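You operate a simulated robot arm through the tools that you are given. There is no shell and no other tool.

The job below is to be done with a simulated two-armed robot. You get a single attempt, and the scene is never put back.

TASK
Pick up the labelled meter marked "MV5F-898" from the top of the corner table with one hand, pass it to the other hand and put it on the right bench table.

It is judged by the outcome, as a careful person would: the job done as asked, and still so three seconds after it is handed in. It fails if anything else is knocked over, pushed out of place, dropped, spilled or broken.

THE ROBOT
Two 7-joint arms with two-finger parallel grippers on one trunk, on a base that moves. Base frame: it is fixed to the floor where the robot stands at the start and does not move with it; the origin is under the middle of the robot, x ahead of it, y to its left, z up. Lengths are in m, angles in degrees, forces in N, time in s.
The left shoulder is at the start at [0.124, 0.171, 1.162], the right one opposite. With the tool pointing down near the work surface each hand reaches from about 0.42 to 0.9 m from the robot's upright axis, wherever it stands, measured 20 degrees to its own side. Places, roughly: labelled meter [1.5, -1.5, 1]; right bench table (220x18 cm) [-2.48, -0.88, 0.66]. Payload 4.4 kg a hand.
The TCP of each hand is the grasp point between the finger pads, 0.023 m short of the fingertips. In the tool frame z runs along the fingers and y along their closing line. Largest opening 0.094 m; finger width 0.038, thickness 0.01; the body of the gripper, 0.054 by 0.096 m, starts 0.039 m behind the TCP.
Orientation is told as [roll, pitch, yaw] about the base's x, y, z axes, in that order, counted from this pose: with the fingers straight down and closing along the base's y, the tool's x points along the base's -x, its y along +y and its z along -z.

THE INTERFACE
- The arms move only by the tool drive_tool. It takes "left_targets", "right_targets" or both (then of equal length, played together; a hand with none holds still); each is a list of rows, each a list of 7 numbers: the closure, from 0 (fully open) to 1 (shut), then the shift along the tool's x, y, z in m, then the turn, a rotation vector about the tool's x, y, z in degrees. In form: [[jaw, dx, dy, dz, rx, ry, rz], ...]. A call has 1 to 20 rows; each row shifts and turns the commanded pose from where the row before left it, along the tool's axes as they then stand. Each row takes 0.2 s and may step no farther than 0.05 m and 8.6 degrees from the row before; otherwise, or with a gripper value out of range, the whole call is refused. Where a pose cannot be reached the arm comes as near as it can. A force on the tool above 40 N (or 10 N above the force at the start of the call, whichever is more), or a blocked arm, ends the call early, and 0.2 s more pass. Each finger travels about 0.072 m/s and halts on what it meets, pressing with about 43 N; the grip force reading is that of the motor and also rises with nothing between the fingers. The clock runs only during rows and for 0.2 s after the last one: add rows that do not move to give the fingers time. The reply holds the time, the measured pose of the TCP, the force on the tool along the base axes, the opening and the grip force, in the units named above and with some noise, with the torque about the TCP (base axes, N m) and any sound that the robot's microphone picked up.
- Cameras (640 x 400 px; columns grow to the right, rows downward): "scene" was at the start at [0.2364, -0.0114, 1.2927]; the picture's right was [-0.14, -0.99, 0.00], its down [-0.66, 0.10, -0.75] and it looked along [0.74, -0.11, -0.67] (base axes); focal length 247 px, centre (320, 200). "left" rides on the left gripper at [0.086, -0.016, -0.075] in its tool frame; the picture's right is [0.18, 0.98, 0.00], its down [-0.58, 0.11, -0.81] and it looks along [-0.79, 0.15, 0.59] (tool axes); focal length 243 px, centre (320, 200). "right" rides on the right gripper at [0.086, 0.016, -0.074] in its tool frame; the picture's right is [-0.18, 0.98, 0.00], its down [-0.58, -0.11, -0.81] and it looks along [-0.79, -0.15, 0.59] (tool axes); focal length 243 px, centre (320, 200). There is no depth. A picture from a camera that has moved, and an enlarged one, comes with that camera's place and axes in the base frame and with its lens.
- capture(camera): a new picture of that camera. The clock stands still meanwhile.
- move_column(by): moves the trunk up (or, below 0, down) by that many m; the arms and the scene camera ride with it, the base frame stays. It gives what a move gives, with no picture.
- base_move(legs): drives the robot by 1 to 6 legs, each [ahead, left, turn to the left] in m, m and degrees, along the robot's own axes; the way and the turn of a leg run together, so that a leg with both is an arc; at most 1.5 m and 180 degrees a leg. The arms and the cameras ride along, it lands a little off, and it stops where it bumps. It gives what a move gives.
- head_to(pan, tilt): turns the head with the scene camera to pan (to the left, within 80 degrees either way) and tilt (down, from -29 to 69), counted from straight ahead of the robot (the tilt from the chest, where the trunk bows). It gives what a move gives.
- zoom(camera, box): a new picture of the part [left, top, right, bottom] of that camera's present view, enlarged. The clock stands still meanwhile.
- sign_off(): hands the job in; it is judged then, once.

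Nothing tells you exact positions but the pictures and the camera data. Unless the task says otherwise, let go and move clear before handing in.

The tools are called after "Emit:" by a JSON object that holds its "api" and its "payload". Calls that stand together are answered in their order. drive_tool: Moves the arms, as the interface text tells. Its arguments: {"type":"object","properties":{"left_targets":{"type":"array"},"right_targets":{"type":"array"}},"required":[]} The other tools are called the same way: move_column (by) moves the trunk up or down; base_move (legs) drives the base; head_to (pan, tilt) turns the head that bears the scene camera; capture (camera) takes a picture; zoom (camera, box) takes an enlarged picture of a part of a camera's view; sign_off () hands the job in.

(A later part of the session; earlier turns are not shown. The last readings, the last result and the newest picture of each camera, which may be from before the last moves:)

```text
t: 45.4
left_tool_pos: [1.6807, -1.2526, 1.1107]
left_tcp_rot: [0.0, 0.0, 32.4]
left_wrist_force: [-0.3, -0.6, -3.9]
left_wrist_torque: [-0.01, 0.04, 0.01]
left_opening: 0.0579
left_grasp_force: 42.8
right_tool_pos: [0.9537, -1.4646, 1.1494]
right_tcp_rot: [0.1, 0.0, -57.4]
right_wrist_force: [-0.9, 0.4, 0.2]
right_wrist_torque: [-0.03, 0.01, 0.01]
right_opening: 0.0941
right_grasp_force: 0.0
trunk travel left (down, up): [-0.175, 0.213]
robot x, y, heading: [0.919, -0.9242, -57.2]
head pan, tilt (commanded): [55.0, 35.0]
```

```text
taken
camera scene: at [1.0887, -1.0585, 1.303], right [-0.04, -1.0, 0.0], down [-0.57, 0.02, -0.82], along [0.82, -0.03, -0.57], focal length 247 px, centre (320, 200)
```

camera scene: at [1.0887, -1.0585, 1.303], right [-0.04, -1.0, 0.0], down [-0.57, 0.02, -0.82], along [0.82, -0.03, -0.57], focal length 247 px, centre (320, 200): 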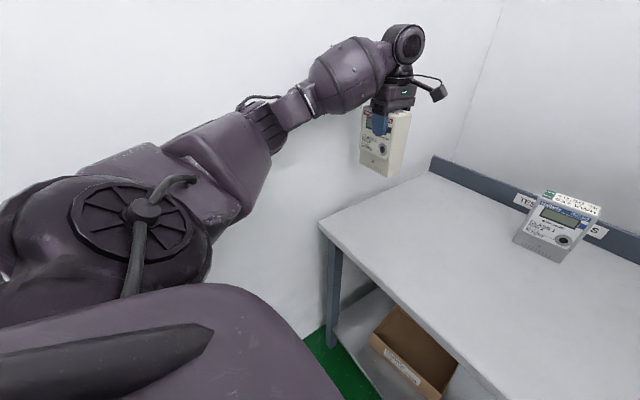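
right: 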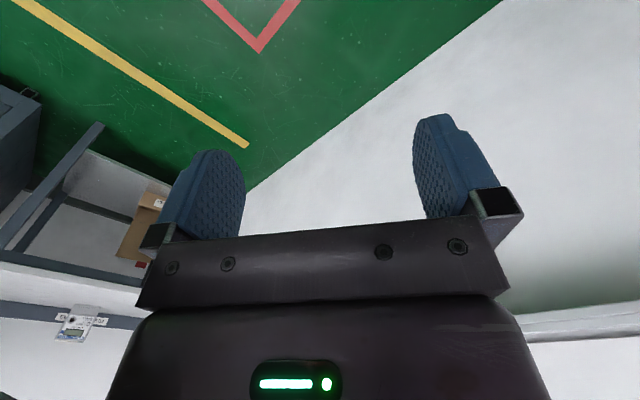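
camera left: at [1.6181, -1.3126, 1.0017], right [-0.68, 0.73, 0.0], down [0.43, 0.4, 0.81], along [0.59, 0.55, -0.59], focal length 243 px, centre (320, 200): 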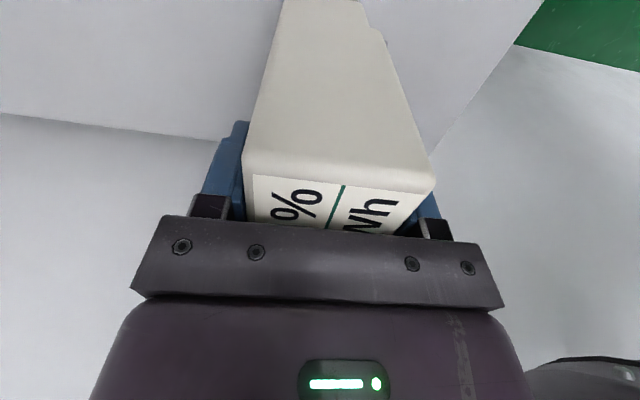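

The meter is lifted (about 0.4 kg) and the other meter is untouched. I'll pull the hand in toward my body, then back the base away from the table.

Emit:
{"api": "drive_tool", "payload": {"left_targets": [[1, 0.015, 0.01, -0.005, 0, 0, 0], [1, 0.03, 0.018, -0.005, 0, 0, 0], [1, 0.03, 0.018, -0.005, 0, 0, 0], [1, 0.03, 0.018, -0.005, 0, 0, 0], [1, 0.03, 0.018, -0.005, 0, 0, 0], [1, 0.03, 0.018, 0, 0, 0, 0], [1, 0.03, 0.018, 0, 0, 0, 0], [1, 0.03, 0.018, 0, 0, 0, 0], [1, 0.02, 0.01, 0, 0, 0, 0], [1, 0, 0, 0, 0, 0, 0]]}}

Emit:
{"api": "base_move", "payload": {"legs": [[-0.9, -0.15, 0]]}}

Emit:
{"api": "head_to", "payload": {"pan": 10, "tilt": 30}}

Emit:
{"api": "capture", "payload": {"camera": "scene"}}

```text
t: 47.6
left_tool_pos: [1.3981, -1.2597, 1.1328]
left_tcp_rot: [0.0, 0.0, 32.4]
left_wrist_force: [-0.6, 0.4, -4.1]
left_wrist_torque: [-0.05, 0.04, -0.04]
left_opening: 0.0578
left_grasp_force: 42.5
right_tool_pos: [0.9531, -1.4646, 1.1484]
right_tcp_rot: [0.0, 0.0, -57.2]
right_wrist_force: [0.7, 0.3, 1.3]
right_wrist_torque: [0.01, -0.05, -0.01]
right_opening: 0.0941
right_grasp_force: 0.0
trunk travel left (down, up): [-0.175, 0.213]
robot x, y, heading: [0.918, -0.9286, -57.2]
head pan, tilt (commanded): [55.0, 35.0]
```

```text
t: 52.4
left_tool_pos: [0.7795, -0.5781, 1.1322]
left_tcp_rot: [-0.1, 0.1, 31.8]
left_wrist_force: [0.1, -1.3, -4.6]
left_wrist_torque: [-0.04, 0.05, 0.0]
left_opening: 0.058
left_grasp_force: 43.1
right_tool_pos: [0.3355, -0.7766, 1.1495]
right_tcp_rot: [0.0, 0.0, -57.8]
right_wrist_force: [-0.7, 0.5, 0.4]
right_wrist_torque: [0.04, 0.01, 0.02]
right_opening: 0.094
right_grasp_force: 0.0
trunk travel left (down, up): [-0.175, 0.213]
robot x, y, heading: [0.3055, -0.2391, -57.7]
head pan, tilt (commanded): [55.0, 35.0]
```

```text
t: 53.5
left_tool_pos: [0.7823, -0.5783, 1.1346]
left_tcp_rot: [0.1, 0.0, 31.8]
left_wrist_force: [0.2, 1.0, -5.6]
left_wrist_torque: [-0.05, 0.04, -0.02]
left_opening: 0.0577
left_grasp_force: 43.1
right_tool_pos: [0.3347, -0.7779, 1.1479]
right_tcp_rot: [0.0, 0.0, -57.9]
right_wrist_force: [-0.1, 0.4, -0.3]
right_wrist_torque: [0.02, 0.01, 0.0]
right_opening: 0.0938
right_grasp_force: 0.1
trunk travel left (down, up): [-0.175, 0.213]
robot x, y, heading: [0.3055, -0.2403, -58.1]
head pan, tilt (commanded): [10.0, 30.0]
```

```text
taken
camera scene: at [0.4478, -0.4357, 1.3105], right [-0.74, -0.67, 0.0], down [-0.34, 0.37, -0.87], along [0.58, -0.64, -0.5], focal length 247 px, centre (320, 200)
```

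scene: 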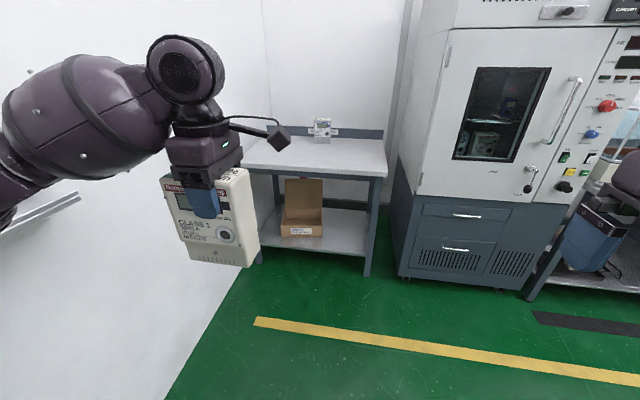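

Clear of the table with the meter held upright. Now I turn the left wrist half round (slowly), so its camera faces outward and the meter's free side faces the right hand.

Emit:
{"api": "drive_tool", "payload": {"left_targets": [[1, 0, 0, 0, 0, 0, 8.55], [1, 0, 0, 0, 0, 0, 8.55], [1, 0, 0, 0, 0, 0, 8.55], [1, 0, 0, 0, 0, 0, 8.55], [1, 0, 0, 0, 0, 0, 8.55], [1, 0, 0, 0, 0, 0, 8.55], [1, 0, 0, 0, 0, 0, 8.55], [1, 0, 0, 0, 0, 0, 8.55], [1, 0, 0, 0, 0, 0, 8.55], [1, 0, 0, 0, 0, 0, 8.55], [1, 0, 0, 0, 0, 0, 8.55], [1, 0, 0, 0, 0, 0, 8.55], [1, 0, 0, 0, 0, 0, 8.55], [1, 0, 0, 0, 0, 0, 8.55], [1, 0, 0, 0, 0, 0, 8.55], [1, 0, 0, 0, 0, 0, 8.55], [1, 0, 0, 0, 0, 0, 8.55], [1, 0, 0, 0, 0, 0, 8.55], [1, 0, 0, 0, 0, 0, 8.55], [1, 0, 0, 0, 0, 0, 8.55]]}}

Emit:
{"api": "drive_tool", "payload": {"left_targets": [[1, 0, 0, 0, 0, 0, 8.55], [1, -0.03, 0, 0, 0, 0, 0], [1, -0.03, 0, 0, 0, 0, 0], [1, -0.03, 0, 0, 0, 0, 0], [1, -0.03, 0, 0, 0, 0, 0], [1, 0, 0, 0, 0, 0, 0]]}}

Emit:
{"api": "capture", "payload": {"camera": "scene"}}

```text
t: 57.7
left_tool_pos: [0.7819, -0.5766, 1.1325]
left_tcp_rot: [-0.1, 0.0, -139.3]
left_wrist_force: [-0.2, -0.5, -4.1]
left_wrist_torque: [0.03, -0.01, 0.0]
left_opening: 0.0578
left_grasp_force: 42.9
right_tool_pos: [0.3349, -0.7765, 1.1499]
right_tcp_rot: [0.0, 0.0, -57.9]
right_wrist_force: [-0.4, -0.9, -0.1]
right_wrist_torque: [0.03, 0.03, 0.03]
right_opening: 0.0939
right_grasp_force: 0.2
trunk travel left (down, up): [-0.175, 0.213]
robot x, y, heading: [0.3044, -0.2409, -57.8]
head pan, tilt (commanded): [10.0, 30.0]
```

```text
t: 59.1
left_tool_pos: [0.6799, -0.6405, 1.1322]
left_tcp_rot: [0.0, 0.0, -147.7]
left_wrist_force: [0.6, -0.6, -4.3]
left_wrist_torque: [0.03, -0.06, 0.01]
left_opening: 0.058
left_grasp_force: 43.6
right_tool_pos: [0.3353, -0.7777, 1.1491]
right_tcp_rot: [0.0, 0.0, -57.9]
right_wrist_force: [0.9, 0.6, 0.5]
right_wrist_torque: [0.0, 0.02, 0.01]
right_opening: 0.0938
right_grasp_force: 0.0
trunk travel left (down, up): [-0.175, 0.213]
robot x, y, heading: [0.307, -0.2417, -57.8]
head pan, tilt (commanded): [10.0, 30.0]
```

```text
taken
camera scene: at [0.448, -0.4354, 1.3106], right [-0.74, -0.67, 0.0], down [-0.34, 0.37, -0.87], along [0.58, -0.64, -0.5], focal length 247 px, centre (320, 200)
```

scene: 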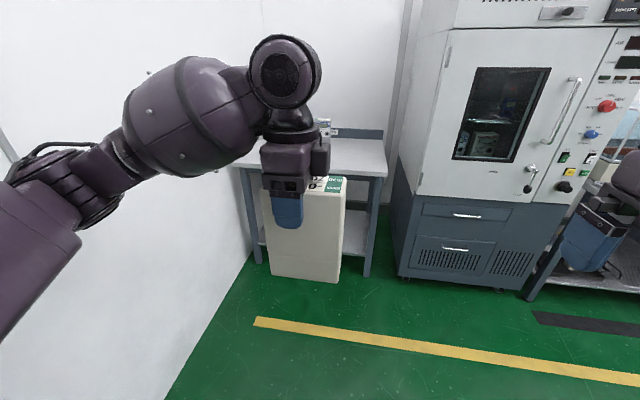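

I'll zoom on the hand and meter to see the hand's camera and the exact geometry for the handover.

Emit:
{"api": "zoom", "payload": {"camera": "scene", "box": [210, 90, 390, 300]}}

Emit:
{"api": "capture", "payload": {"camera": "left"}}

Emit:
{"api": "capture", "payload": {"camera": "right"}}

```text
1.90 times, centred on (300, 195) of scene
camera zoom: at [0.448, -0.4354, 1.3106], right [-0.74, -0.67, 0.0], down [-0.34, 0.37, -0.87], along [0.58, -0.64, -0.5], focal length 471 px, centre (358, 210)
```

zoom: 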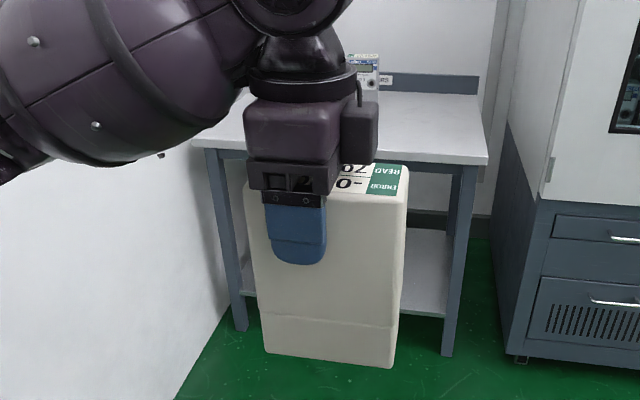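

```text
taken
camera left: at [0.744, -0.5807, 1.205], right [0.68, -0.73, 0.0], down [-0.43, -0.4, 0.81], along [-0.59, -0.55, -0.59], focal length 243 px, centre (320, 200)
```

left: 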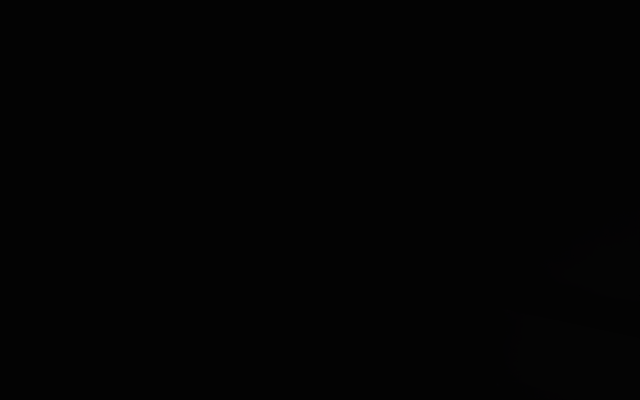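

```text
taken
camera right: at [0.3025, -0.6952, 1.2237], right [0.93, 0.37, 0.0], down [0.22, -0.55, 0.81], along [0.29, -0.75, -0.59], focal length 243 px, centre (320, 200)
```

right: 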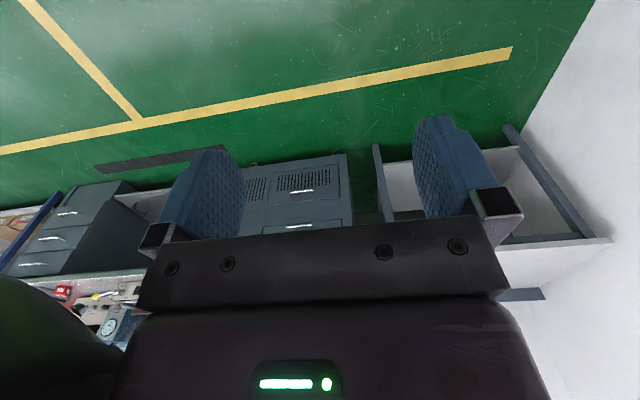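

The meter is held at its outer half with the free half facing right. Next I turn the right hand (empty, open): first yaw by -90°, then a small shift, well to the right of the meter.

Emit:
{"api": "drive_tool", "payload": {"right_targets": [[0, 0, 0, 0, 0, 0, 8.2], [0, 0, 0, 0, 0, 0, 8.2], [0, 0, 0, 0, 0, 0, 8.2], [0, 0, 0, 0, 0, 0, 8.2], [0, 0, 0, 0, 0, 0, 8.2], [0, 0, 0, 0, 0, 0, 8.2], [0, 0, 0, 0, 0, 0, 8.2], [0, 0, 0, 0, 0, 0, 8.2], [0, 0, 0, 0, 0, 0, 8.2], [0, 0, 0, 0, 0, 0, 8.2], [0, 0, 0, 0, 0, 0, 7.9], [0, 0.022, 0.017, 0.0125, 0, 0, 0], [0, 0.022, 0.017, 0.0125, 0, 0, 0], [0, 0.022, 0.017, 0.0125, 0, 0, 0], [0, 0.022, 0.017, 0.0125, 0, 0, 0]]}}

Emit:
{"api": "head_to", "payload": {"pan": -5, "tilt": 30}}

Emit:
{"api": "capture", "payload": {"camera": "scene"}}

```text
t: 62.3
left_tool_pos: [0.6809, -0.6405, 1.1314]
left_tcp_rot: [-0.1, -0.1, -147.7]
left_wrist_force: [0.7, -0.2, -4.8]
left_wrist_torque: [0.03, -0.07, 0.0]
left_opening: 0.058
left_grasp_force: 43.0
right_tool_pos: [0.4463, -0.7884, 1.0986]
right_tcp_rot: [0.1, -0.1, -147.7]
right_wrist_force: [0.9, 0.7, 0.2]
right_wrist_torque: [-0.01, 0.01, -0.01]
right_opening: 0.0942
right_grasp_force: 0.1
trunk travel left (down, up): [-0.175, 0.213]
robot x, y, heading: [0.3003, -0.2355, -57.9]
head pan, tilt (commanded): [10.0, 30.0]
```

```text
t: 63.1
left_tool_pos: [0.6798, -0.6396, 1.1324]
left_tcp_rot: [-0.2, 0.0, -147.7]
left_wrist_force: [0.5, 0.3, -3.7]
left_wrist_torque: [0.04, -0.05, -0.01]
left_opening: 0.0579
left_grasp_force: 43.0
right_tool_pos: [0.4451, -0.7876, 1.0995]
right_tcp_rot: [0.0, -0.1, -147.8]
right_wrist_force: [0.3, -0.6, 0.1]
right_wrist_torque: [-0.01, -0.01, -0.01]
right_opening: 0.094
right_grasp_force: 0.1
trunk travel left (down, up): [-0.175, 0.213]
robot x, y, heading: [0.3074, -0.2366, -57.6]
head pan, tilt (commanded): [-5.0, 30.0]
```

```text
taken
camera scene: at [0.4283, -0.4492, 1.3106], right [-0.89, -0.46, 0.0], down [-0.23, 0.45, -0.87], along [0.39, -0.77, -0.5], focal length 247 px, centre (320, 200)
```

scene: 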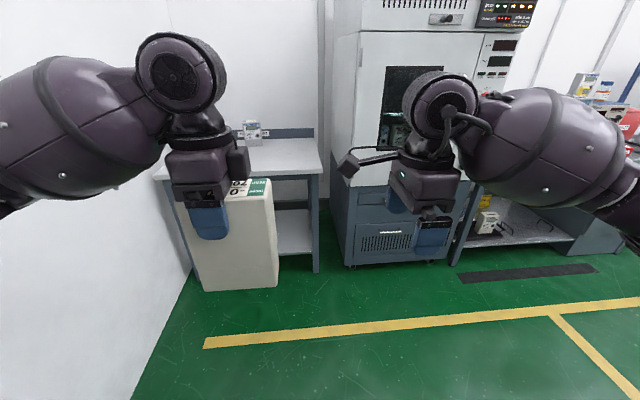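

The right hand is turned with its camera inward. Now I tilt the right hand so its fingers point left toward the meter.

Emit:
{"api": "drive_tool", "payload": {"right_targets": [[0, 0, 0, 0, 0, 8.2, 0], [0, 0, 0, 0, 0, 8.2, 0], [0, 0, 0, 0, 0, 8.2, 0], [0, 0, 0, 0, 0, 8.2, 0], [0, 0, 0, 0, 0, 8.2, 0], [0, 0, 0, 0, 0, 8.2, 0], [0, 0, 0, 0, 0, 8.2, 0], [0, 0, 0, 0, 0, 8.2, 0], [0, 0, 0, 0, 0, 8.2, 0], [0, 0, 0, 0, 0, 8.2, 0], [0, 0, 0, 0, 0, 8.0, 0], [0, 0, 0, 0, 0, 0, 0]]}}

Emit:
{"api": "capture", "payload": {"camera": "scene"}}

Emit:
{"api": "capture", "payload": {"camera": "right"}}

```text
t: 65.7
left_tool_pos: [0.6795, -0.6398, 1.1322]
left_tcp_rot: [-0.1, -0.1, -147.7]
left_wrist_force: [0.4, -0.9, -4.5]
left_wrist_torque: [0.03, -0.03, 0.01]
left_opening: 0.0578
left_grasp_force: 43.1
right_tool_pos: [0.4443, -0.7883, 1.099]
right_tcp_rot: [171.8, 89.9, 24.0]
right_wrist_force: [0.8, -0.6, -0.9]
right_wrist_torque: [0.01, -0.01, 0.0]
right_opening: 0.0941
right_grasp_force: 0.1
trunk travel left (down, up): [-0.175, 0.213]
robot x, y, heading: [0.3051, -0.2401, -57.9]
head pan, tilt (commanded): [-5.0, 30.0]
```

```text
taken
camera scene: at [0.428, -0.449, 1.3107], right [-0.89, -0.46, 0.0], down [-0.23, 0.45, -0.87], along [0.39, -0.77, -0.5], focal length 247 px, centre (320, 200)
```

scene: 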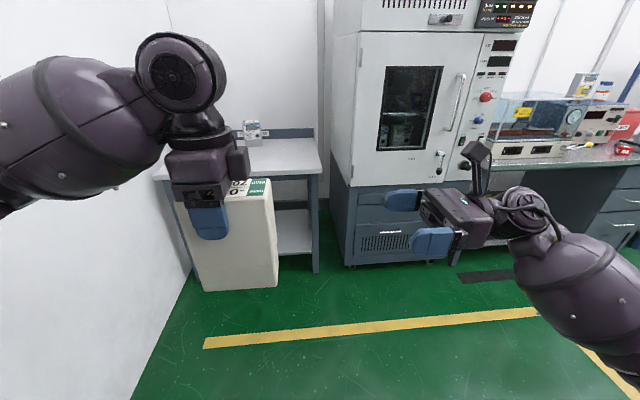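

```text
taken
camera right: at [0.3904, -0.8409, 1.1853], right [0.52, -0.83, -0.18], down [-0.74, -0.34, -0.58], along [0.42, 0.44, -0.79], focal length 243 px, centre (320, 200)
```

right: 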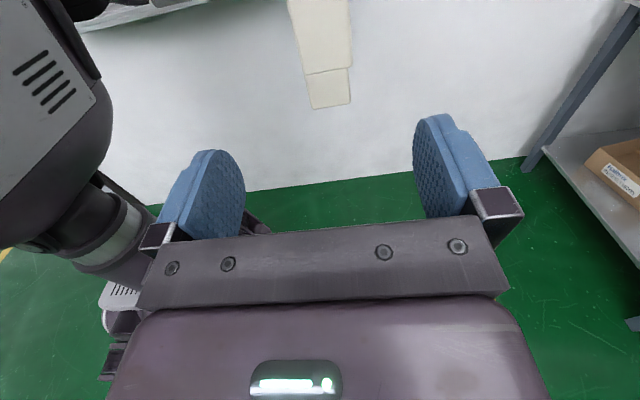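

The right camera sees the meter's side edge and confirms it: the meter is centred straight ahead of the right fingers, about 0.2 m away. I'll lower 3.6 cm and advance halfway, then check.

Emit:
{"api": "drive_tool", "payload": {"right_targets": [[0, -0.012, 0, 0.04, 0, 0, 0], [0, -0.012, 0, 0.04, 0, 0, 0], [0, -0.012, 0, 0.04, 0, 0, 0], [0, 0, 0, 0.02, 0, 0, 0], [0, 0, 0, 0, 0, 0, 0]]}}

Emit:
{"api": "capture", "payload": {"camera": "scene"}}

Emit:
{"api": "capture", "payload": {"camera": "right"}}

```text
t: 66.9
left_tool_pos: [0.6782, -0.6394, 1.1332]
left_tcp_rot: [-0.1, 0.0, -147.7]
left_wrist_force: [0.4, 0.6, -4.9]
left_wrist_torque: [0.07, -0.04, -0.01]
left_opening: 0.058
left_grasp_force: 43.0
right_tool_pos: [0.5642, -0.7134, 1.0612]
right_tcp_rot: [-25.6, 89.9, -173.4]
right_wrist_force: [-0.3, -0.2, 0.3]
right_wrist_torque: [0.01, 0.0, 0.01]
right_opening: 0.0939
right_grasp_force: 0.1
trunk travel left (down, up): [-0.175, 0.213]
robot x, y, heading: [0.3035, -0.2416, -57.9]
head pan, tilt (commanded): [-5.0, 30.0]
```

```text
taken
camera scene: at [0.4281, -0.4493, 1.3106], right [-0.89, -0.46, 0.0], down [-0.23, 0.45, -0.87], along [0.39, -0.77, -0.5], focal length 247 px, centre (320, 200)
```

scene: 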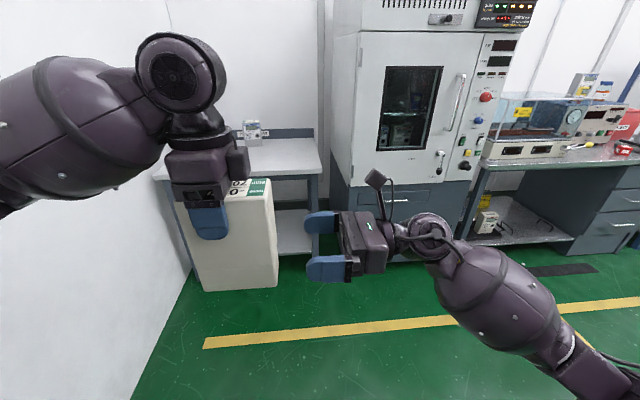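

```text
taken
camera right: at [0.5076, -0.767, 1.1483], right [0.52, -0.83, -0.18], down [-0.74, -0.34, -0.58], along [0.42, 0.44, -0.79], focal length 243 px, centre (320, 200)
```

right: 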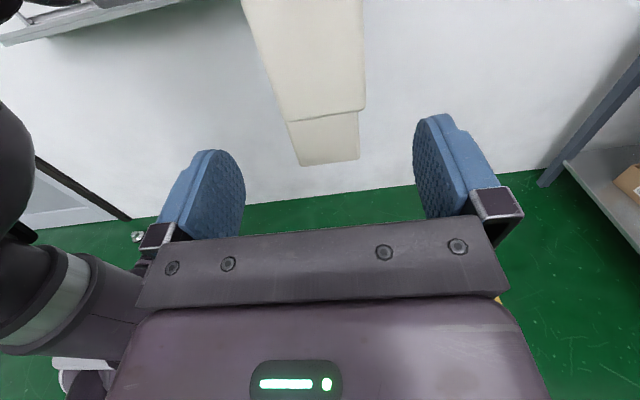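

Alignment is good (within ~2 mm). I advance the open right fingers around the meter's lower free half.

Emit:
{"api": "drive_tool", "payload": {"right_targets": [[0, 0.001, -0.001, 0.033, 0, 0, 0], [0, 0.001, -0.001, 0.033, 0, 0, 0], [0, 0, 0, 0.02, 0, 0, 0], [0, 0, 0, 0.011, 0, 0, 0], [0, 0, 0, 0, 0, 0, 0]]}}

Emit:
{"api": "zoom", "payload": {"camera": "scene", "box": [120, 80, 400, 320]}}

Emit:
{"api": "capture", "payload": {"camera": "right"}}

```text
t: 68.1
left_tool_pos: [0.6788, -0.6404, 1.1329]
left_tcp_rot: [-0.1, 0.0, -147.7]
left_wrist_force: [0.0, -0.5, -4.7]
left_wrist_torque: [0.04, -0.08, -0.02]
left_opening: 0.0577
left_grasp_force: 42.9
right_tool_pos: [0.6448, -0.6587, 1.0649]
right_tcp_rot: [-85.2, 90.0, 126.9]
right_wrist_force: [-0.1, -0.4, 0.6]
right_wrist_torque: [-0.01, 0.03, 0.02]
right_opening: 0.0939
right_grasp_force: 0.0
trunk travel left (down, up): [-0.175, 0.213]
robot x, y, heading: [0.3042, -0.2395, -58.0]
head pan, tilt (commanded): [-5.0, 30.0]
```

```text
1.67 times, centred on (260, 200) of scene
camera zoom: at [0.4282, -0.4493, 1.3106], right [-0.89, -0.46, 0.0], down [-0.23, 0.45, -0.87], along [0.39, -0.77, -0.5], focal length 412 px, centre (420, 200)
```

zoom: 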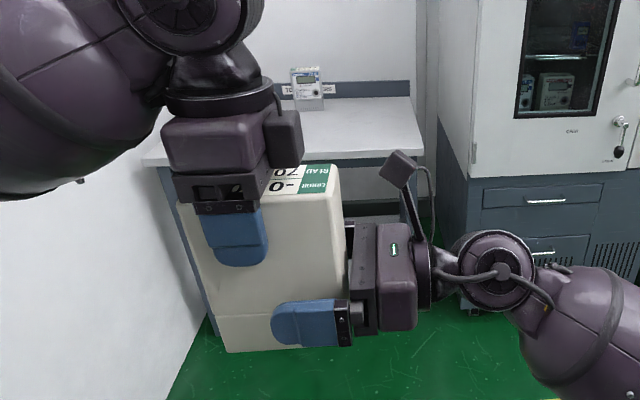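

```text
taken
camera right: at [0.5897, -0.7129, 1.1506], right [0.52, -0.83, -0.18], down [-0.74, -0.34, -0.58], along [0.42, 0.44, -0.79], focal length 243 px, centre (320, 200)
```

right: 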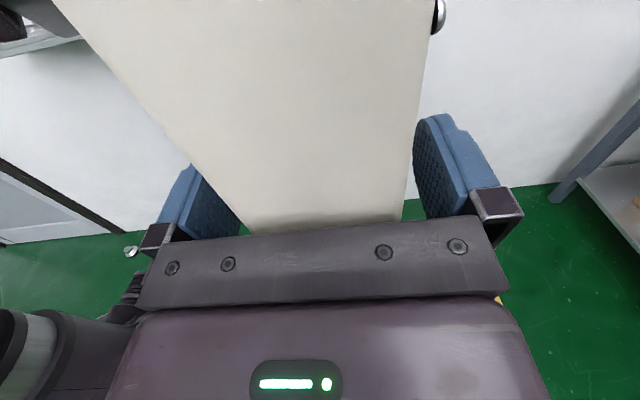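

The right fingers bracket the meter's lower half with clearance all round. I close the right hand gradually while the left keeps hold.

Emit:
{"api": "drive_tool", "payload": {"right_targets": [[0.2, 0, 0.001, 0, 0, 0, 0], [0.3, 0, 0, 0, 0, 0, 0], [0.36, 0, 0, 0, 0, 0, 0], [0.4, 0, 0, 0, 0, 0, 0], [0.5, 0, 0, 0, 0, 0, 0], [1, 0, 0, 0, 0, 0, 0], [1, 0, 0, 0, 0, 0, 0], [1, 0, 0, 0, 0, 0, 0]]}}

Emit:
{"api": "zoom", "payload": {"camera": "scene", "box": [120, 80, 400, 320]}}

```text
t: 69.9
left_tool_pos: [0.6777, -0.6397, 1.1322]
left_tcp_rot: [-0.1, 0.1, -147.8]
left_wrist_force: [-12.1, 14.8, -4.5]
left_wrist_torque: [0.4, 0.22, -0.97]
left_opening: 0.0578
left_grasp_force: 43.3
right_tool_pos: [0.6454, -0.6616, 1.0653]
right_tcp_rot: [-73.6, 90.0, 138.6]
right_wrist_force: [12.7, -13.1, 0.9]
right_wrist_torque: [0.58, 0.55, 0.22]
right_opening: 0.0581
right_grasp_force: 43.5
trunk travel left (down, up): [-0.175, 0.213]
robot x, y, heading: [0.3077, -0.2362, -58.0]
head pan, tilt (commanded): [-5.0, 30.0]
```

```text
1.67 times, centred on (260, 200) of scene
camera zoom: at [0.4282, -0.4492, 1.3106], right [-0.89, -0.46, 0.0], down [-0.23, 0.45, -0.87], along [0.39, -0.77, -0.5], focal length 412 px, centre (420, 200)
```

zoom: 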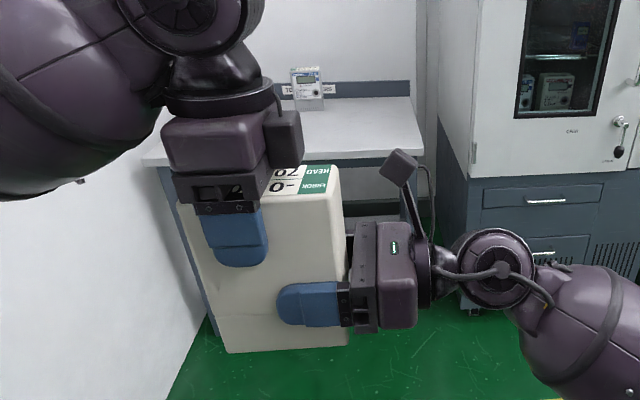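

Both hands now hold the meter, with about 18 N of strain between them along my forward axis. I ease the right hand 2 mm forward to relax it before letting go with the left.

Emit:
{"api": "drive_tool", "payload": {"right_targets": [[1, 0, 0.002, 0, 0, 0, 0], [1, 0, 0, 0, 0, 0, 0], [1, 0, 0, 0, 0, 0, 0]]}}

```text
t: 70.7
left_tool_pos: [0.6786, -0.6412, 1.1335]
left_tcp_rot: [0.0, -0.1, -147.7]
left_wrist_force: [-8.2, 4.8, -4.8]
left_wrist_torque: [0.23, -0.02, -0.57]
left_opening: 0.0577
left_grasp_force: 43.6
right_tool_pos: [0.6457, -0.6614, 1.0652]
right_tcp_rot: [2.5, 90.0, -145.2]
right_wrist_force: [7.1, -4.4, 0.6]
right_wrist_torque: [0.19, 0.44, 0.21]
right_opening: 0.058
right_grasp_force: 43.1
trunk travel left (down, up): [-0.175, 0.213]
robot x, y, heading: [0.3037, -0.24, -58.1]
head pan, tilt (commanded): [-5.0, 30.0]
```

Emit:
{"api": "drive_tool", "payload": {"right_targets": [[1, 0, 0.0012, 0.0008, 0, 0, 0], [1, 0, 0, 0, 0, 0, 0], [1, 0, 0, 0, 0, 0, 0]]}}

```text
t: 71.5
left_tool_pos: [0.6796, -0.6406, 1.1327]
left_tcp_rot: [0.0, -0.1, -147.5]
left_wrist_force: [11.6, -5.9, -3.3]
left_wrist_torque: [-0.39, 0.07, -0.44]
left_opening: 0.058
left_grasp_force: 43.4
right_tool_pos: [0.647, -0.6618, 1.0649]
right_tcp_rot: [49.4, 90.1, -98.1]
right_wrist_force: [-12.5, 6.4, 0.6]
right_wrist_torque: [-0.03, -0.85, 0.9]
right_opening: 0.058
right_grasp_force: 43.4
trunk travel left (down, up): [-0.175, 0.213]
robot x, y, heading: [0.3011, -0.2425, -57.9]
head pan, tilt (commanded): [-5.0, 30.0]
```

Emit:
{"api": "drive_tool", "payload": {"right_targets": [[1, 0, -0.0005, -0.0005, 0, 0, 0], [1, 0, 0, 0, 0, 0, 0], [1, 0, 0, 0, 0, 0, 0]]}}

```text
t: 72.3
left_tool_pos: [0.6788, -0.6405, 1.1321]
left_tcp_rot: [-0.1, 0.0, -147.7]
left_wrist_force: [13.6, -15.2, -5.7]
left_wrist_torque: [-0.38, -0.9, 0.28]
left_opening: 0.058
left_grasp_force: 43.1
right_tool_pos: [0.6478, -0.6607, 1.0643]
right_tcp_rot: [32.6, 90.0, -114.8]
right_wrist_force: [-13.2, 15.4, 1.3]
right_wrist_torque: [-0.62, -0.07, 0.54]
right_opening: 0.0579
right_grasp_force: 42.7
trunk travel left (down, up): [-0.175, 0.213]
robot x, y, heading: [0.3027, -0.2397, -58.0]
head pan, tilt (commanded): [-5.0, 30.0]
```

The residual strain just wanders within ±20 N (mostly jitter), which is harmless. I now open the left hand while the right keeps its grip.

Emit:
{"api": "drive_tool", "payload": {"left_targets": [[0.36, 0, 0, 0, 0, 0, 0], [0.3, 0, 0, 0, 0, 0, 0], [0.2, 0, 0, 0, 0, 0, 0], [0, 0, 0, 0, 0, 0, 0], [0, 0, 0, 0, 0, 0, 0]], "right_targets": [[1, 0, 0, 0, 0, 0, 0], [1, 0, 0, 0, 0, 0, 0], [1, 0, 0, 0, 0, 0, 0], [1, 0, 0, 0, 0, 0, 0], [1, 0, 0, 0, 0, 0, 0]]}}

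Emit:
{"api": "zoom", "payload": {"camera": "scene", "box": [120, 80, 400, 320]}}

```text
t: 73.5
left_tool_pos: [0.6787, -0.6403, 1.1318]
left_tcp_rot: [0.0, 0.1, -147.6]
left_wrist_force: [0.7, 1.7, 0.3]
left_wrist_torque: [-0.03, -0.02, 0.02]
left_opening: 0.0943
left_grasp_force: 0.0
right_tool_pos: [0.646, -0.6629, 1.0645]
right_tcp_rot: [-41.4, 90.0, 170.7]
right_wrist_force: [-0.2, 0.4, 0.6]
right_wrist_torque: [-0.03, 0.09, -0.02]
right_opening: 0.058
right_grasp_force: 42.8
trunk travel left (down, up): [-0.175, 0.213]
robot x, y, heading: [0.3057, -0.2369, -57.9]
head pan, tilt (commanded): [-5.0, 30.0]
```

```text
1.67 times, centred on (260, 200) of scene
camera zoom: at [0.4282, -0.4492, 1.3106], right [-0.89, -0.46, 0.0], down [-0.23, 0.45, -0.87], along [0.39, -0.77, -0.5], focal length 412 px, centre (420, 200)
```

zoom: 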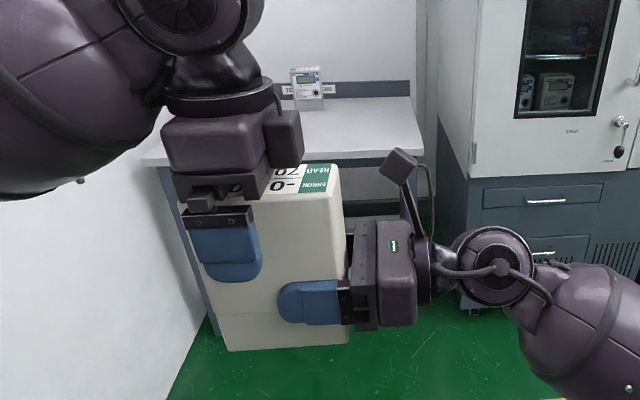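

The left hand is open and the meter stays in the right hand. I withdraw the left hand straight up, then check the right hand's load.

Emit:
{"api": "drive_tool", "payload": {"left_targets": [[0, 0, 0, -0.02, 0, 0, 0], [0, 0, 0, -0.03, 0, 0, 0], [0, 0, 0, -0.04, 0, 0, 0], [0, 0, 0, -0.04, 0, 0, 0], [0, 0, 0, 0, 0, 0, 0]], "right_targets": [[1, 0, 0, 0, 0, 0, 0], [1, 0, 0, 0, 0, 0, 0], [1, 0, 0, 0, 0, 0, 0], [1, 0, 0, 0, 0, 0, 0], [1, 0, 0, 0, 0, 0, 0]]}}

Emit:
{"api": "capture", "payload": {"camera": "scene"}}

```text
t: 74.7
left_tool_pos: [0.6801, -0.6423, 1.2635]
left_tcp_rot: [-0.1, 0.0, -147.7]
left_wrist_force: [0.3, 0.7, -1.0]
left_wrist_torque: [0.01, 0.03, -0.01]
left_opening: 0.0941
left_grasp_force: 0.0
right_tool_pos: [0.6472, -0.6631, 1.0645]
right_tcp_rot: [-69.6, 89.8, 142.6]
right_wrist_force: [-1.0, -0.5, -0.7]
right_wrist_torque: [-0.04, 0.07, 0.0]
right_opening: 0.058
right_grasp_force: 43.4
trunk travel left (down, up): [-0.175, 0.213]
robot x, y, heading: [0.3038, -0.2382, -57.9]
head pan, tilt (commanded): [-5.0, 30.0]
```

```text
taken
camera scene: at [0.4288, -0.4499, 1.3102], right [-0.89, -0.46, 0.0], down [-0.23, 0.45, -0.87], along [0.39, -0.77, -0.5], focal length 247 px, centre (320, 200)
```

scene: 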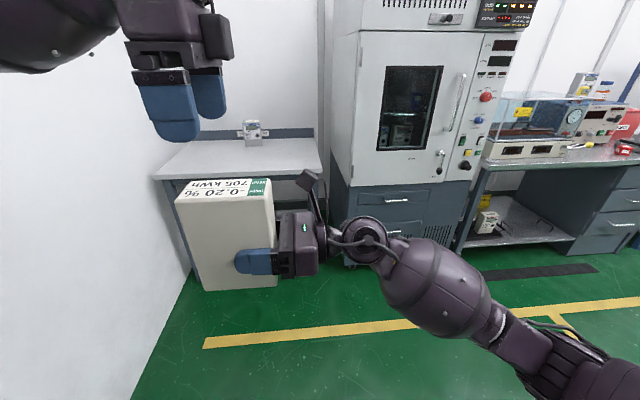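

The handover worked: the right hand holds the meter and the left is clear above. I'll turn the left wrist back to normal and move it aside to the left.

Emit:
{"api": "drive_tool", "payload": {"left_targets": [[0, 0, 0, 0, 0, 0, -8.2], [0, 0, 0, 0, 0, 0, -8.2], [0, 0, 0, 0, 0, 0, -8.2], [0, 0, 0, 0, 0, 0, -8.2], [0, 0, 0, 0, 0, 0, -8.2], [0, 0, 0, 0, 0, 0, -8.2], [0, 0, 0, 0, 0, 0, -8.2], [0, 0, 0, 0, 0, 0, -8.2], [0, 0, 0, 0, 0, 0, -8.2], [0, 0, 0, 0, 0, 0, -8.2], [0, 0, 0, 0, 0, 0, -8.0], [0, 0.01, 0.035, 0.01, 0, 0, 0], [0, 0.01, 0.035, 0.01, 0, 0, 0], [0, 0.01, 0.035, 0.01, 0, 0, 0], [0, 0.01, 0.035, 0.01, 0, 0, 0]]}}

Emit:
{"api": "base_move", "payload": {"legs": [[0, -1.4, 0]]}}

Emit:
{"api": "head_to", "payload": {"pan": -80, "tilt": 25}}

Emit:
{"api": "capture", "payload": {"camera": "scene"}}

```text
t: 77.9
left_tool_pos: [0.7777, -0.5334, 1.2252]
left_tcp_rot: [0.0, 0.0, -57.7]
left_wrist_force: [0.5, 0.5, -0.2]
left_wrist_torque: [0.03, 0.03, 0.01]
left_opening: 0.0937
left_grasp_force: 0.1
right_tool_pos: [0.6478, -0.662, 1.066]
right_tcp_rot: [28.8, 89.8, -119.0]
right_wrist_force: [-0.8, -0.1, -1.1]
right_wrist_torque: [-0.08, 0.09, -0.03]
right_opening: 0.0576
right_grasp_force: 43.2
trunk travel left (down, up): [-0.175, 0.213]
robot x, y, heading: [0.3022, -0.2404, -57.9]
head pan, tilt (commanded): [-5.0, 30.0]
```

```text
t: 90.3
left_tool_pos: [-0.4077, -1.2736, 1.2252]
left_tcp_rot: [0.0, 0.1, -58.0]
left_wrist_force: [0.2, -0.6, -0.5]
left_wrist_torque: [0.0, 0.0, 0.01]
left_opening: 0.0939
left_grasp_force: 0.0
right_tool_pos: [-0.5393, -1.4038, 1.0635]
right_tcp_rot: [-43.3, 90.0, 168.7]
right_wrist_force: [-0.1, -0.7, 0.7]
right_wrist_torque: [-0.07, 0.11, 0.0]
right_opening: 0.0579
right_grasp_force: 43.1
trunk travel left (down, up): [-0.175, 0.213]
robot x, y, heading: [-0.8827, -0.9795, -58.1]
head pan, tilt (commanded): [-5.0, 30.0]
```

```text
t: 91.8
left_tool_pos: [-0.4079, -1.2754, 1.2244]
left_tcp_rot: [0.1, 0.1, -58.0]
left_wrist_force: [-0.1, 0.2, 0.5]
left_wrist_torque: [0.01, 0.0, 0.01]
left_opening: 0.0941
left_grasp_force: 0.1
right_tool_pos: [-0.5391, -1.404, 1.0653]
right_tcp_rot: [-33.1, 90.0, 178.8]
right_wrist_force: [-0.8, -0.6, -0.6]
right_wrist_torque: [-0.04, 0.08, 0.03]
right_opening: 0.058
right_grasp_force: 42.7
trunk travel left (down, up): [-0.175, 0.213]
robot x, y, heading: [-0.8785, -0.9798, -58.2]
head pan, tilt (commanded): [-80.0, 25.0]
```

```text
taken
camera scene: at [-0.8663, -1.1696, 1.3185], right [-0.67, 0.74, 0.0], down [0.31, 0.28, -0.91], along [-0.67, -0.6, -0.42], focal length 247 px, centre (320, 200)
```

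scene: 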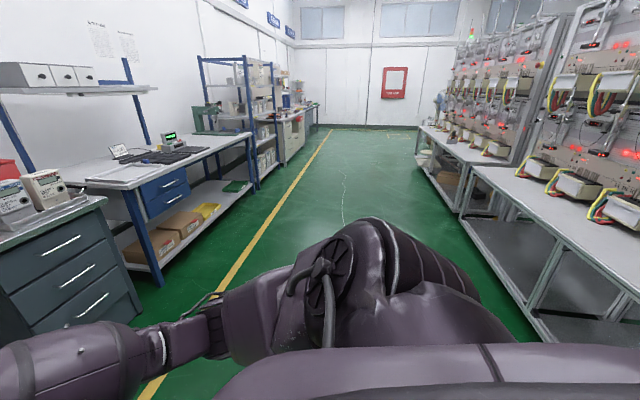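

I'm beside the near bench now with open floor around. I'll turn right by about 180° to face the bench, then look.

Emit:
{"api": "base_move", "payload": {"legs": [[0, 0, -179.4]]}}

Emit:
{"api": "head_to", "payload": {"pan": 20, "tilt": 30}}

Emit:
{"api": "capture", "payload": {"camera": "scene"}}

```text
t: 99.6
left_tool_pos: [-1.3473, -0.6773, 1.225]
left_tcp_rot: [0.1, 0.0, 121.3]
left_wrist_force: [0.0, -0.4, -0.6]
left_wrist_torque: [0.01, 0.0, 0.01]
left_opening: 0.0941
left_grasp_force: 0.0
right_tool_pos: [-1.2149, -0.5507, 1.0648]
right_tcp_rot: [-41.7, 90.0, -10.3]
right_wrist_force: [-0.1, -0.4, -0.9]
right_wrist_torque: [0.07, -0.08, 0.02]
right_opening: 0.0577
right_grasp_force: 43.4
trunk travel left (down, up): [-0.175, 0.213]
robot x, y, heading: [-0.881, -0.9769, 121.3]
head pan, tilt (commanded): [-80.0, 25.0]
```

```text
t: 101.3
left_tool_pos: [-1.3489, -0.6775, 1.2241]
left_tcp_rot: [0.0, 0.1, 121.3]
left_wrist_force: [-0.4, 0.5, 0.1]
left_wrist_torque: [-0.02, 0.0, -0.02]
left_opening: 0.094
left_grasp_force: 0.0
right_tool_pos: [-1.2141, -0.5508, 1.0636]
right_tcp_rot: [-35.2, 90.1, -4.0]
right_wrist_force: [-0.5, 0.2, 0.5]
right_wrist_torque: [0.06, -0.09, 0.01]
right_opening: 0.0579
right_grasp_force: 42.6
trunk travel left (down, up): [-0.175, 0.213]
robot x, y, heading: [-0.8791, -0.9814, 120.9]
head pan, tilt (commanded): [20.0, 30.0]
```

```text
taken
camera scene: at [-1.0285, -0.7906, 1.3106], right [0.63, 0.78, 0.0], down [0.39, -0.31, -0.87], along [-0.67, 0.54, -0.5], focal length 247 px, centre (320, 200)
```

scene: 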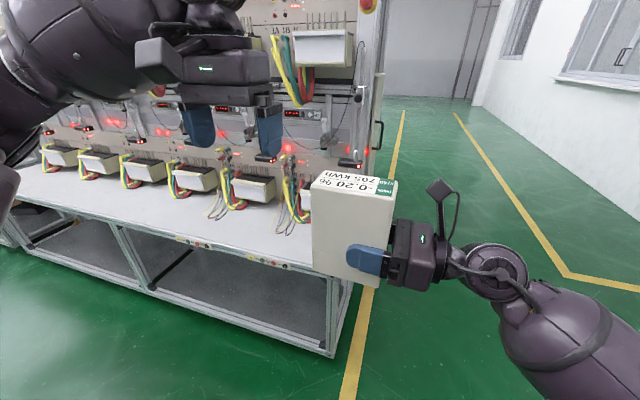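

The bench strip in front of the terminal blocks is free; loose wires reach forward only at the three nearest blocks. I'll strafe left along the bench to the part where the strip is clear, staying back from the edge.

Emit:
{"api": "base_move", "payload": {"legs": [[0, 0.95, 1.2]]}}

Emit:
{"api": "head_to", "payload": {"pan": 0, "tilt": 35}}

Emit:
{"api": "capture", "payload": {"camera": "scene"}}

```text
t: 109.8
left_tool_pos: [-2.1443, -1.1577, 1.2246]
left_tcp_rot: [0.0, 0.1, 121.4]
left_wrist_force: [0.0, -0.2, 0.3]
left_wrist_torque: [-0.01, -0.01, -0.02]
left_opening: 0.0941
left_grasp_force: 0.1
right_tool_pos: [-2.0107, -1.0321, 1.0631]
right_tcp_rot: [-32.8, 89.8, -1.5]
right_wrist_force: [-0.1, 0.1, 0.1]
right_wrist_torque: [0.08, -0.1, -0.02]
right_opening: 0.0577
right_grasp_force: 43.0
trunk travel left (down, up): [-0.175, 0.213]
robot x, y, heading: [-1.6782, -1.4603, 121.0]
head pan, tilt (commanded): [20.0, 30.0]
```

```text
t: 110.7
left_tool_pos: [-2.1439, -1.1579, 1.2248]
left_tcp_rot: [0.0, 0.1, 121.2]
left_wrist_force: [0.1, -0.3, 0.1]
left_wrist_torque: [0.0, 0.01, -0.03]
left_opening: 0.0938
left_grasp_force: 0.0
right_tool_pos: [-2.0109, -1.0324, 1.0656]
right_tcp_rot: [-31.9, 89.9, -0.8]
right_wrist_force: [-0.7, -0.3, -0.6]
right_wrist_torque: [0.09, -0.1, 0.03]
right_opening: 0.058
right_grasp_force: 42.9
trunk travel left (down, up): [-0.175, 0.213]
robot x, y, heading: [-1.6774, -1.4617, 121.1]
head pan, tilt (commanded): [0.0, 35.0]
```

```text
taken
camera scene: at [-1.8006, -1.2542, 1.3028], right [0.86, 0.52, 0.0], down [0.3, -0.49, -0.82], along [-0.42, 0.7, -0.57], focal length 247 px, centre (320, 200)
```

scene: 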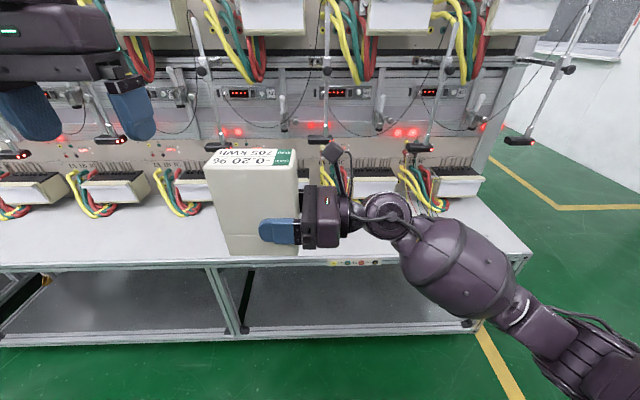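

I'm facing the bench with its front edge about 0.81 m ahead; the free strip is ~20 cm deep there. Before moving over it, I'll lower the right hand here in front of the bench to see how the forearm lies at that height.

Emit:
{"api": "drive_tool", "payload": {"right_targets": [[1, -0.03, 0.005, 0, 0, 0, 0], [1, -0.03, 0.005, 0, 0, 0, 0], [1, -0.03, 0.005, 0, 0, 0, 0], [1, -0.03, 0.005, 0, 0, 0, 0], [1, -0.03, 0.005, 0, 0, 0, 0], [1, -0.03, 0.005, 0, 0, 0, 0], [1, -0.03, 0.005, 0, 0, 0, 0], [1, 0, 0, 0, 0, 0, 0]]}}

Emit:
{"api": "head_to", "payload": {"pan": -10, "tilt": 45}}

Emit:
{"api": "capture", "payload": {"camera": "scene"}}

```text
t: 112.5
left_tool_pos: [-2.1441, -1.1578, 1.225]
left_tcp_rot: [0.0, 0.0, 121.3]
left_wrist_force: [0.6, -0.1, 0.0]
left_wrist_torque: [0.02, 0.01, 0.01]
left_opening: 0.094
left_grasp_force: 0.2
right_tool_pos: [-2.0291, -1.0031, 0.8536]
right_tcp_rot: [-19.5, 90.2, 11.8]
right_wrist_force: [-0.3, 1.1, 0.2]
right_wrist_torque: [0.09, -0.07, 0.01]
right_opening: 0.0579
right_grasp_force: 43.3
trunk travel left (down, up): [-0.175, 0.213]
robot x, y, heading: [-1.6772, -1.4633, 121.2]
head pan, tilt (commanded): [0.0, 35.0]
```

```text
t: 113.2
left_tool_pos: [-2.1439, -1.1575, 1.2243]
left_tcp_rot: [0.0, 0.1, 121.3]
left_wrist_force: [-0.1, 0.2, 0.2]
left_wrist_torque: [-0.01, -0.03, 0.0]
left_opening: 0.094
left_grasp_force: 0.1
right_tool_pos: [-2.0297, -1.0019, 0.8547]
right_tcp_rot: [-33.7, 89.9, -2.5]
right_wrist_force: [-0.5, -0.4, -0.1]
right_wrist_torque: [0.05, -0.08, 0.03]
right_opening: 0.0581
right_grasp_force: 43.4
trunk travel left (down, up): [-0.175, 0.213]
robot x, y, heading: [-1.6766, -1.4618, 121.0]
head pan, tilt (commanded): [-10.0, 45.0]
```

```text
taken
camera scene: at [-1.7844, -1.2537, 1.288], right [0.93, 0.36, 0.0], down [0.26, -0.66, -0.71], along [-0.26, 0.66, -0.71], focal length 247 px, centre (320, 200)
```

scene: 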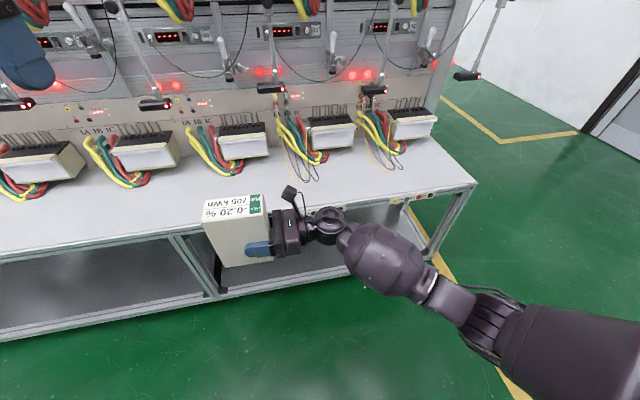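

The wrist would be very low over the bench with the fingers pointing sideways. It's better to turn the right hand so the fingers point straight ahead; then the wrist stays in front of the bench edge. I'll shift right a bit and turn it here in free space.

Emit:
{"api": "drive_tool", "payload": {"right_targets": [[1, 0, 0, -0.03, 0, 0, 0], [1, 0, 0, -0.035, 0, 0, 0], [1, 0, 0, -0.035, 0, 0, 0], [1, 0, 0, -0.035, 0, 0, 0], [1, 0, 0, -0.03, 0, 0, 0], [1, 0, 0, 0, -8.2, 0, 0], [1, 0, 0, 0, -8.2, 0, 0], [1, 0, 0, 0, -8.2, 0, 0], [1, 0, 0, 0, -8.2, 0, 0], [1, 0, 0, 0, -8.2, 0, 0], [1, 0, 0, 0, -8.2, 0, 0]]}}

Emit:
{"api": "capture", "payload": {"camera": "scene"}}

```text
t: 115.6
left_tool_pos: [-2.1449, -1.1602, 1.2253]
left_tcp_rot: [0.0, -0.1, 121.3]
left_wrist_force: [0.1, 0.0, 0.8]
left_wrist_torque: [0.02, -0.01, 0.0]
left_opening: 0.0942
left_grasp_force: 0.2
right_tool_pos: [-1.8864, -0.9183, 0.8547]
right_tcp_rot: [7.2, 89.9, -10.9]
right_wrist_force: [0.7, 0.8, 0.2]
right_wrist_torque: [-0.04, -0.09, 0.01]
right_opening: 0.0577
right_grasp_force: 43.0
trunk travel left (down, up): [-0.175, 0.213]
robot x, y, heading: [-1.6774, -1.4624, 121.0]
head pan, tilt (commanded): [-10.0, 45.0]
```

```text
taken
camera scene: at [-1.7842, -1.2543, 1.2881], right [0.93, 0.36, 0.0], down [0.25, -0.66, -0.71], along [-0.25, 0.66, -0.71], focal length 247 px, centre (320, 200)
```

scene: 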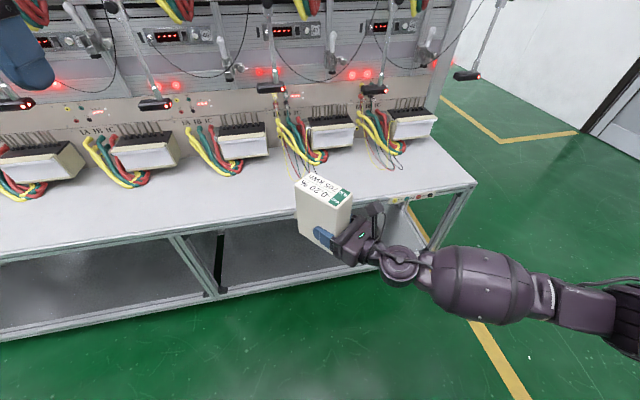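

Turning works well so far. I'll finish the turn so the fingers point straight at the bench.

Emit:
{"api": "drive_tool", "payload": {"right_targets": [[1, 0, 0, 0, -8.2, 0, 0], [1, 0, 0, 0, -8.2, 0, 0], [1, 0, 0, 0, -8.2, 0, 0], [1, 0, 0, 0, -8.2, 0, 0], [1, 0, 0, 0, -6.5, 0, 0], [1, 0, 0, 0, 0, 0, 0]]}}

Emit:
{"api": "capture", "payload": {"camera": "scene"}}

Emit:
{"api": "capture", "payload": {"camera": "right"}}

```text
t: 117.0
left_tool_pos: [-2.144, -1.1593, 1.2247]
left_tcp_rot: [-0.1, 0.0, 121.3]
left_wrist_force: [0.2, 0.4, 0.2]
left_wrist_torque: [-0.01, 0.01, 0.02]
left_opening: 0.0941
left_grasp_force: 0.1
right_tool_pos: [-1.888, -0.9158, 0.853]
right_tcp_rot: [49.0, 89.9, -8.4]
right_wrist_force: [-0.1, -0.1, -0.9]
right_wrist_torque: [-0.08, -0.07, 0.02]
right_opening: 0.0581
right_grasp_force: 43.4
trunk travel left (down, up): [-0.175, 0.213]
robot x, y, heading: [-1.6761, -1.464, 121.0]
head pan, tilt (commanded): [-10.0, 45.0]
```

```text
taken
camera scene: at [-1.7841, -1.2536, 1.288], right [0.93, 0.36, 0.0], down [0.25, -0.66, -0.71], along [-0.25, 0.66, -0.71], focal length 247 px, centre (320, 200)
```

scene: 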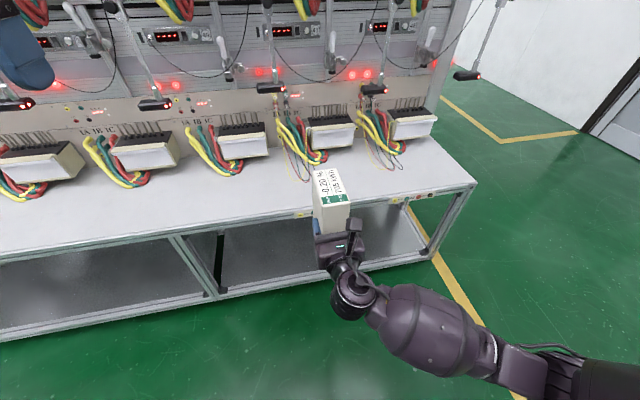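

```text
taken
camera right: at [-1.8345, -0.9708, 0.9405], right [0.83, 0.53, -0.18], down [0.34, -0.74, -0.58], along [-0.44, 0.42, -0.79], focal length 243 px, centre (320, 200)
```

right: 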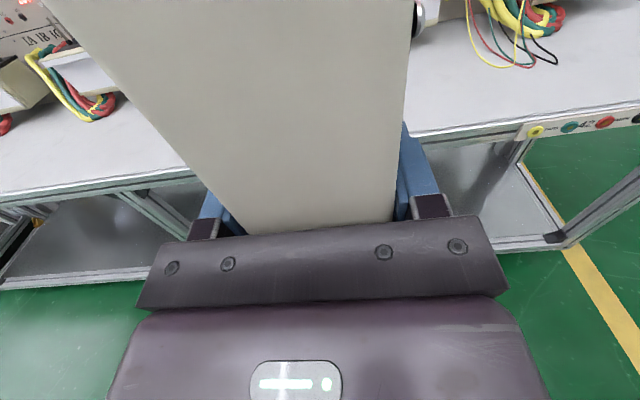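

The fingers now point at the bench and the wrist stays on my side. The loose wires are near the second block; the strip in front of the third/fourth block is clear for ~29 cm. I'll pull the left hand back a bit and strafe left with a slight turn to square up.

Emit:
{"api": "drive_tool", "payload": {"left_targets": [[0, 0.03, 0.01, 0, 0, 0, 0], [0, 0.03, 0.01, 0, 0, 0, 0]]}}

Emit:
{"api": "base_move", "payload": {"legs": [[0, 0.37, 2.4]]}}

Emit:
{"api": "capture", "payload": {"camera": "scene"}}

```text
t: 117.6
left_tool_pos: [-2.1305, -1.222, 1.2256]
left_tcp_rot: [-0.1, 0.0, 121.3]
left_wrist_force: [0.5, 0.3, -0.1]
left_wrist_torque: [0.02, 0.04, 0.03]
left_opening: 0.094
left_grasp_force: 0.0
right_tool_pos: [-1.8879, -0.9166, 0.8536]
right_tcp_rot: [111.9, 89.9, 54.6]
right_wrist_force: [1.0, -1.2, -0.7]
right_wrist_torque: [-0.11, -0.06, 0.04]
right_opening: 0.0575
right_grasp_force: 42.7
trunk travel left (down, up): [-0.175, 0.213]
robot x, y, heading: [-1.6762, -1.4618, 121.3]
head pan, tilt (commanded): [-10.0, 45.0]
```

```text
t: 121.4
left_tool_pos: [-2.4546, -1.4414, 1.2254]
left_tcp_rot: [0.0, 0.1, 123.8]
left_wrist_force: [1.0, -0.2, 0.1]
left_wrist_torque: [-0.03, 0.03, 0.0]
left_opening: 0.0941
left_grasp_force: 0.1
right_tool_pos: [-2.2254, -1.126, 0.8538]
right_tcp_rot: [49.1, 89.9, -5.6]
right_wrist_force: [-0.7, -0.3, 0.1]
right_wrist_torque: [-0.04, -0.04, -0.02]
right_opening: 0.058
right_grasp_force: 42.4
trunk travel left (down, up): [-0.175, 0.213]
robot x, y, heading: [-1.9916, -1.6583, 123.8]
head pan, tilt (commanded): [-10.0, 45.0]
```

```text
taken
camera scene: at [-2.1072, -1.4577, 1.2879], right [0.92, 0.4, 0.0], down [0.28, -0.65, -0.71], along [-0.28, 0.65, -0.71], focal length 247 px, centre (320, 200)
```

scene: 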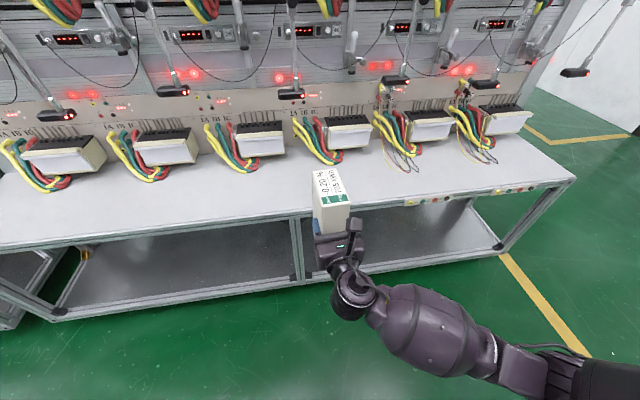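

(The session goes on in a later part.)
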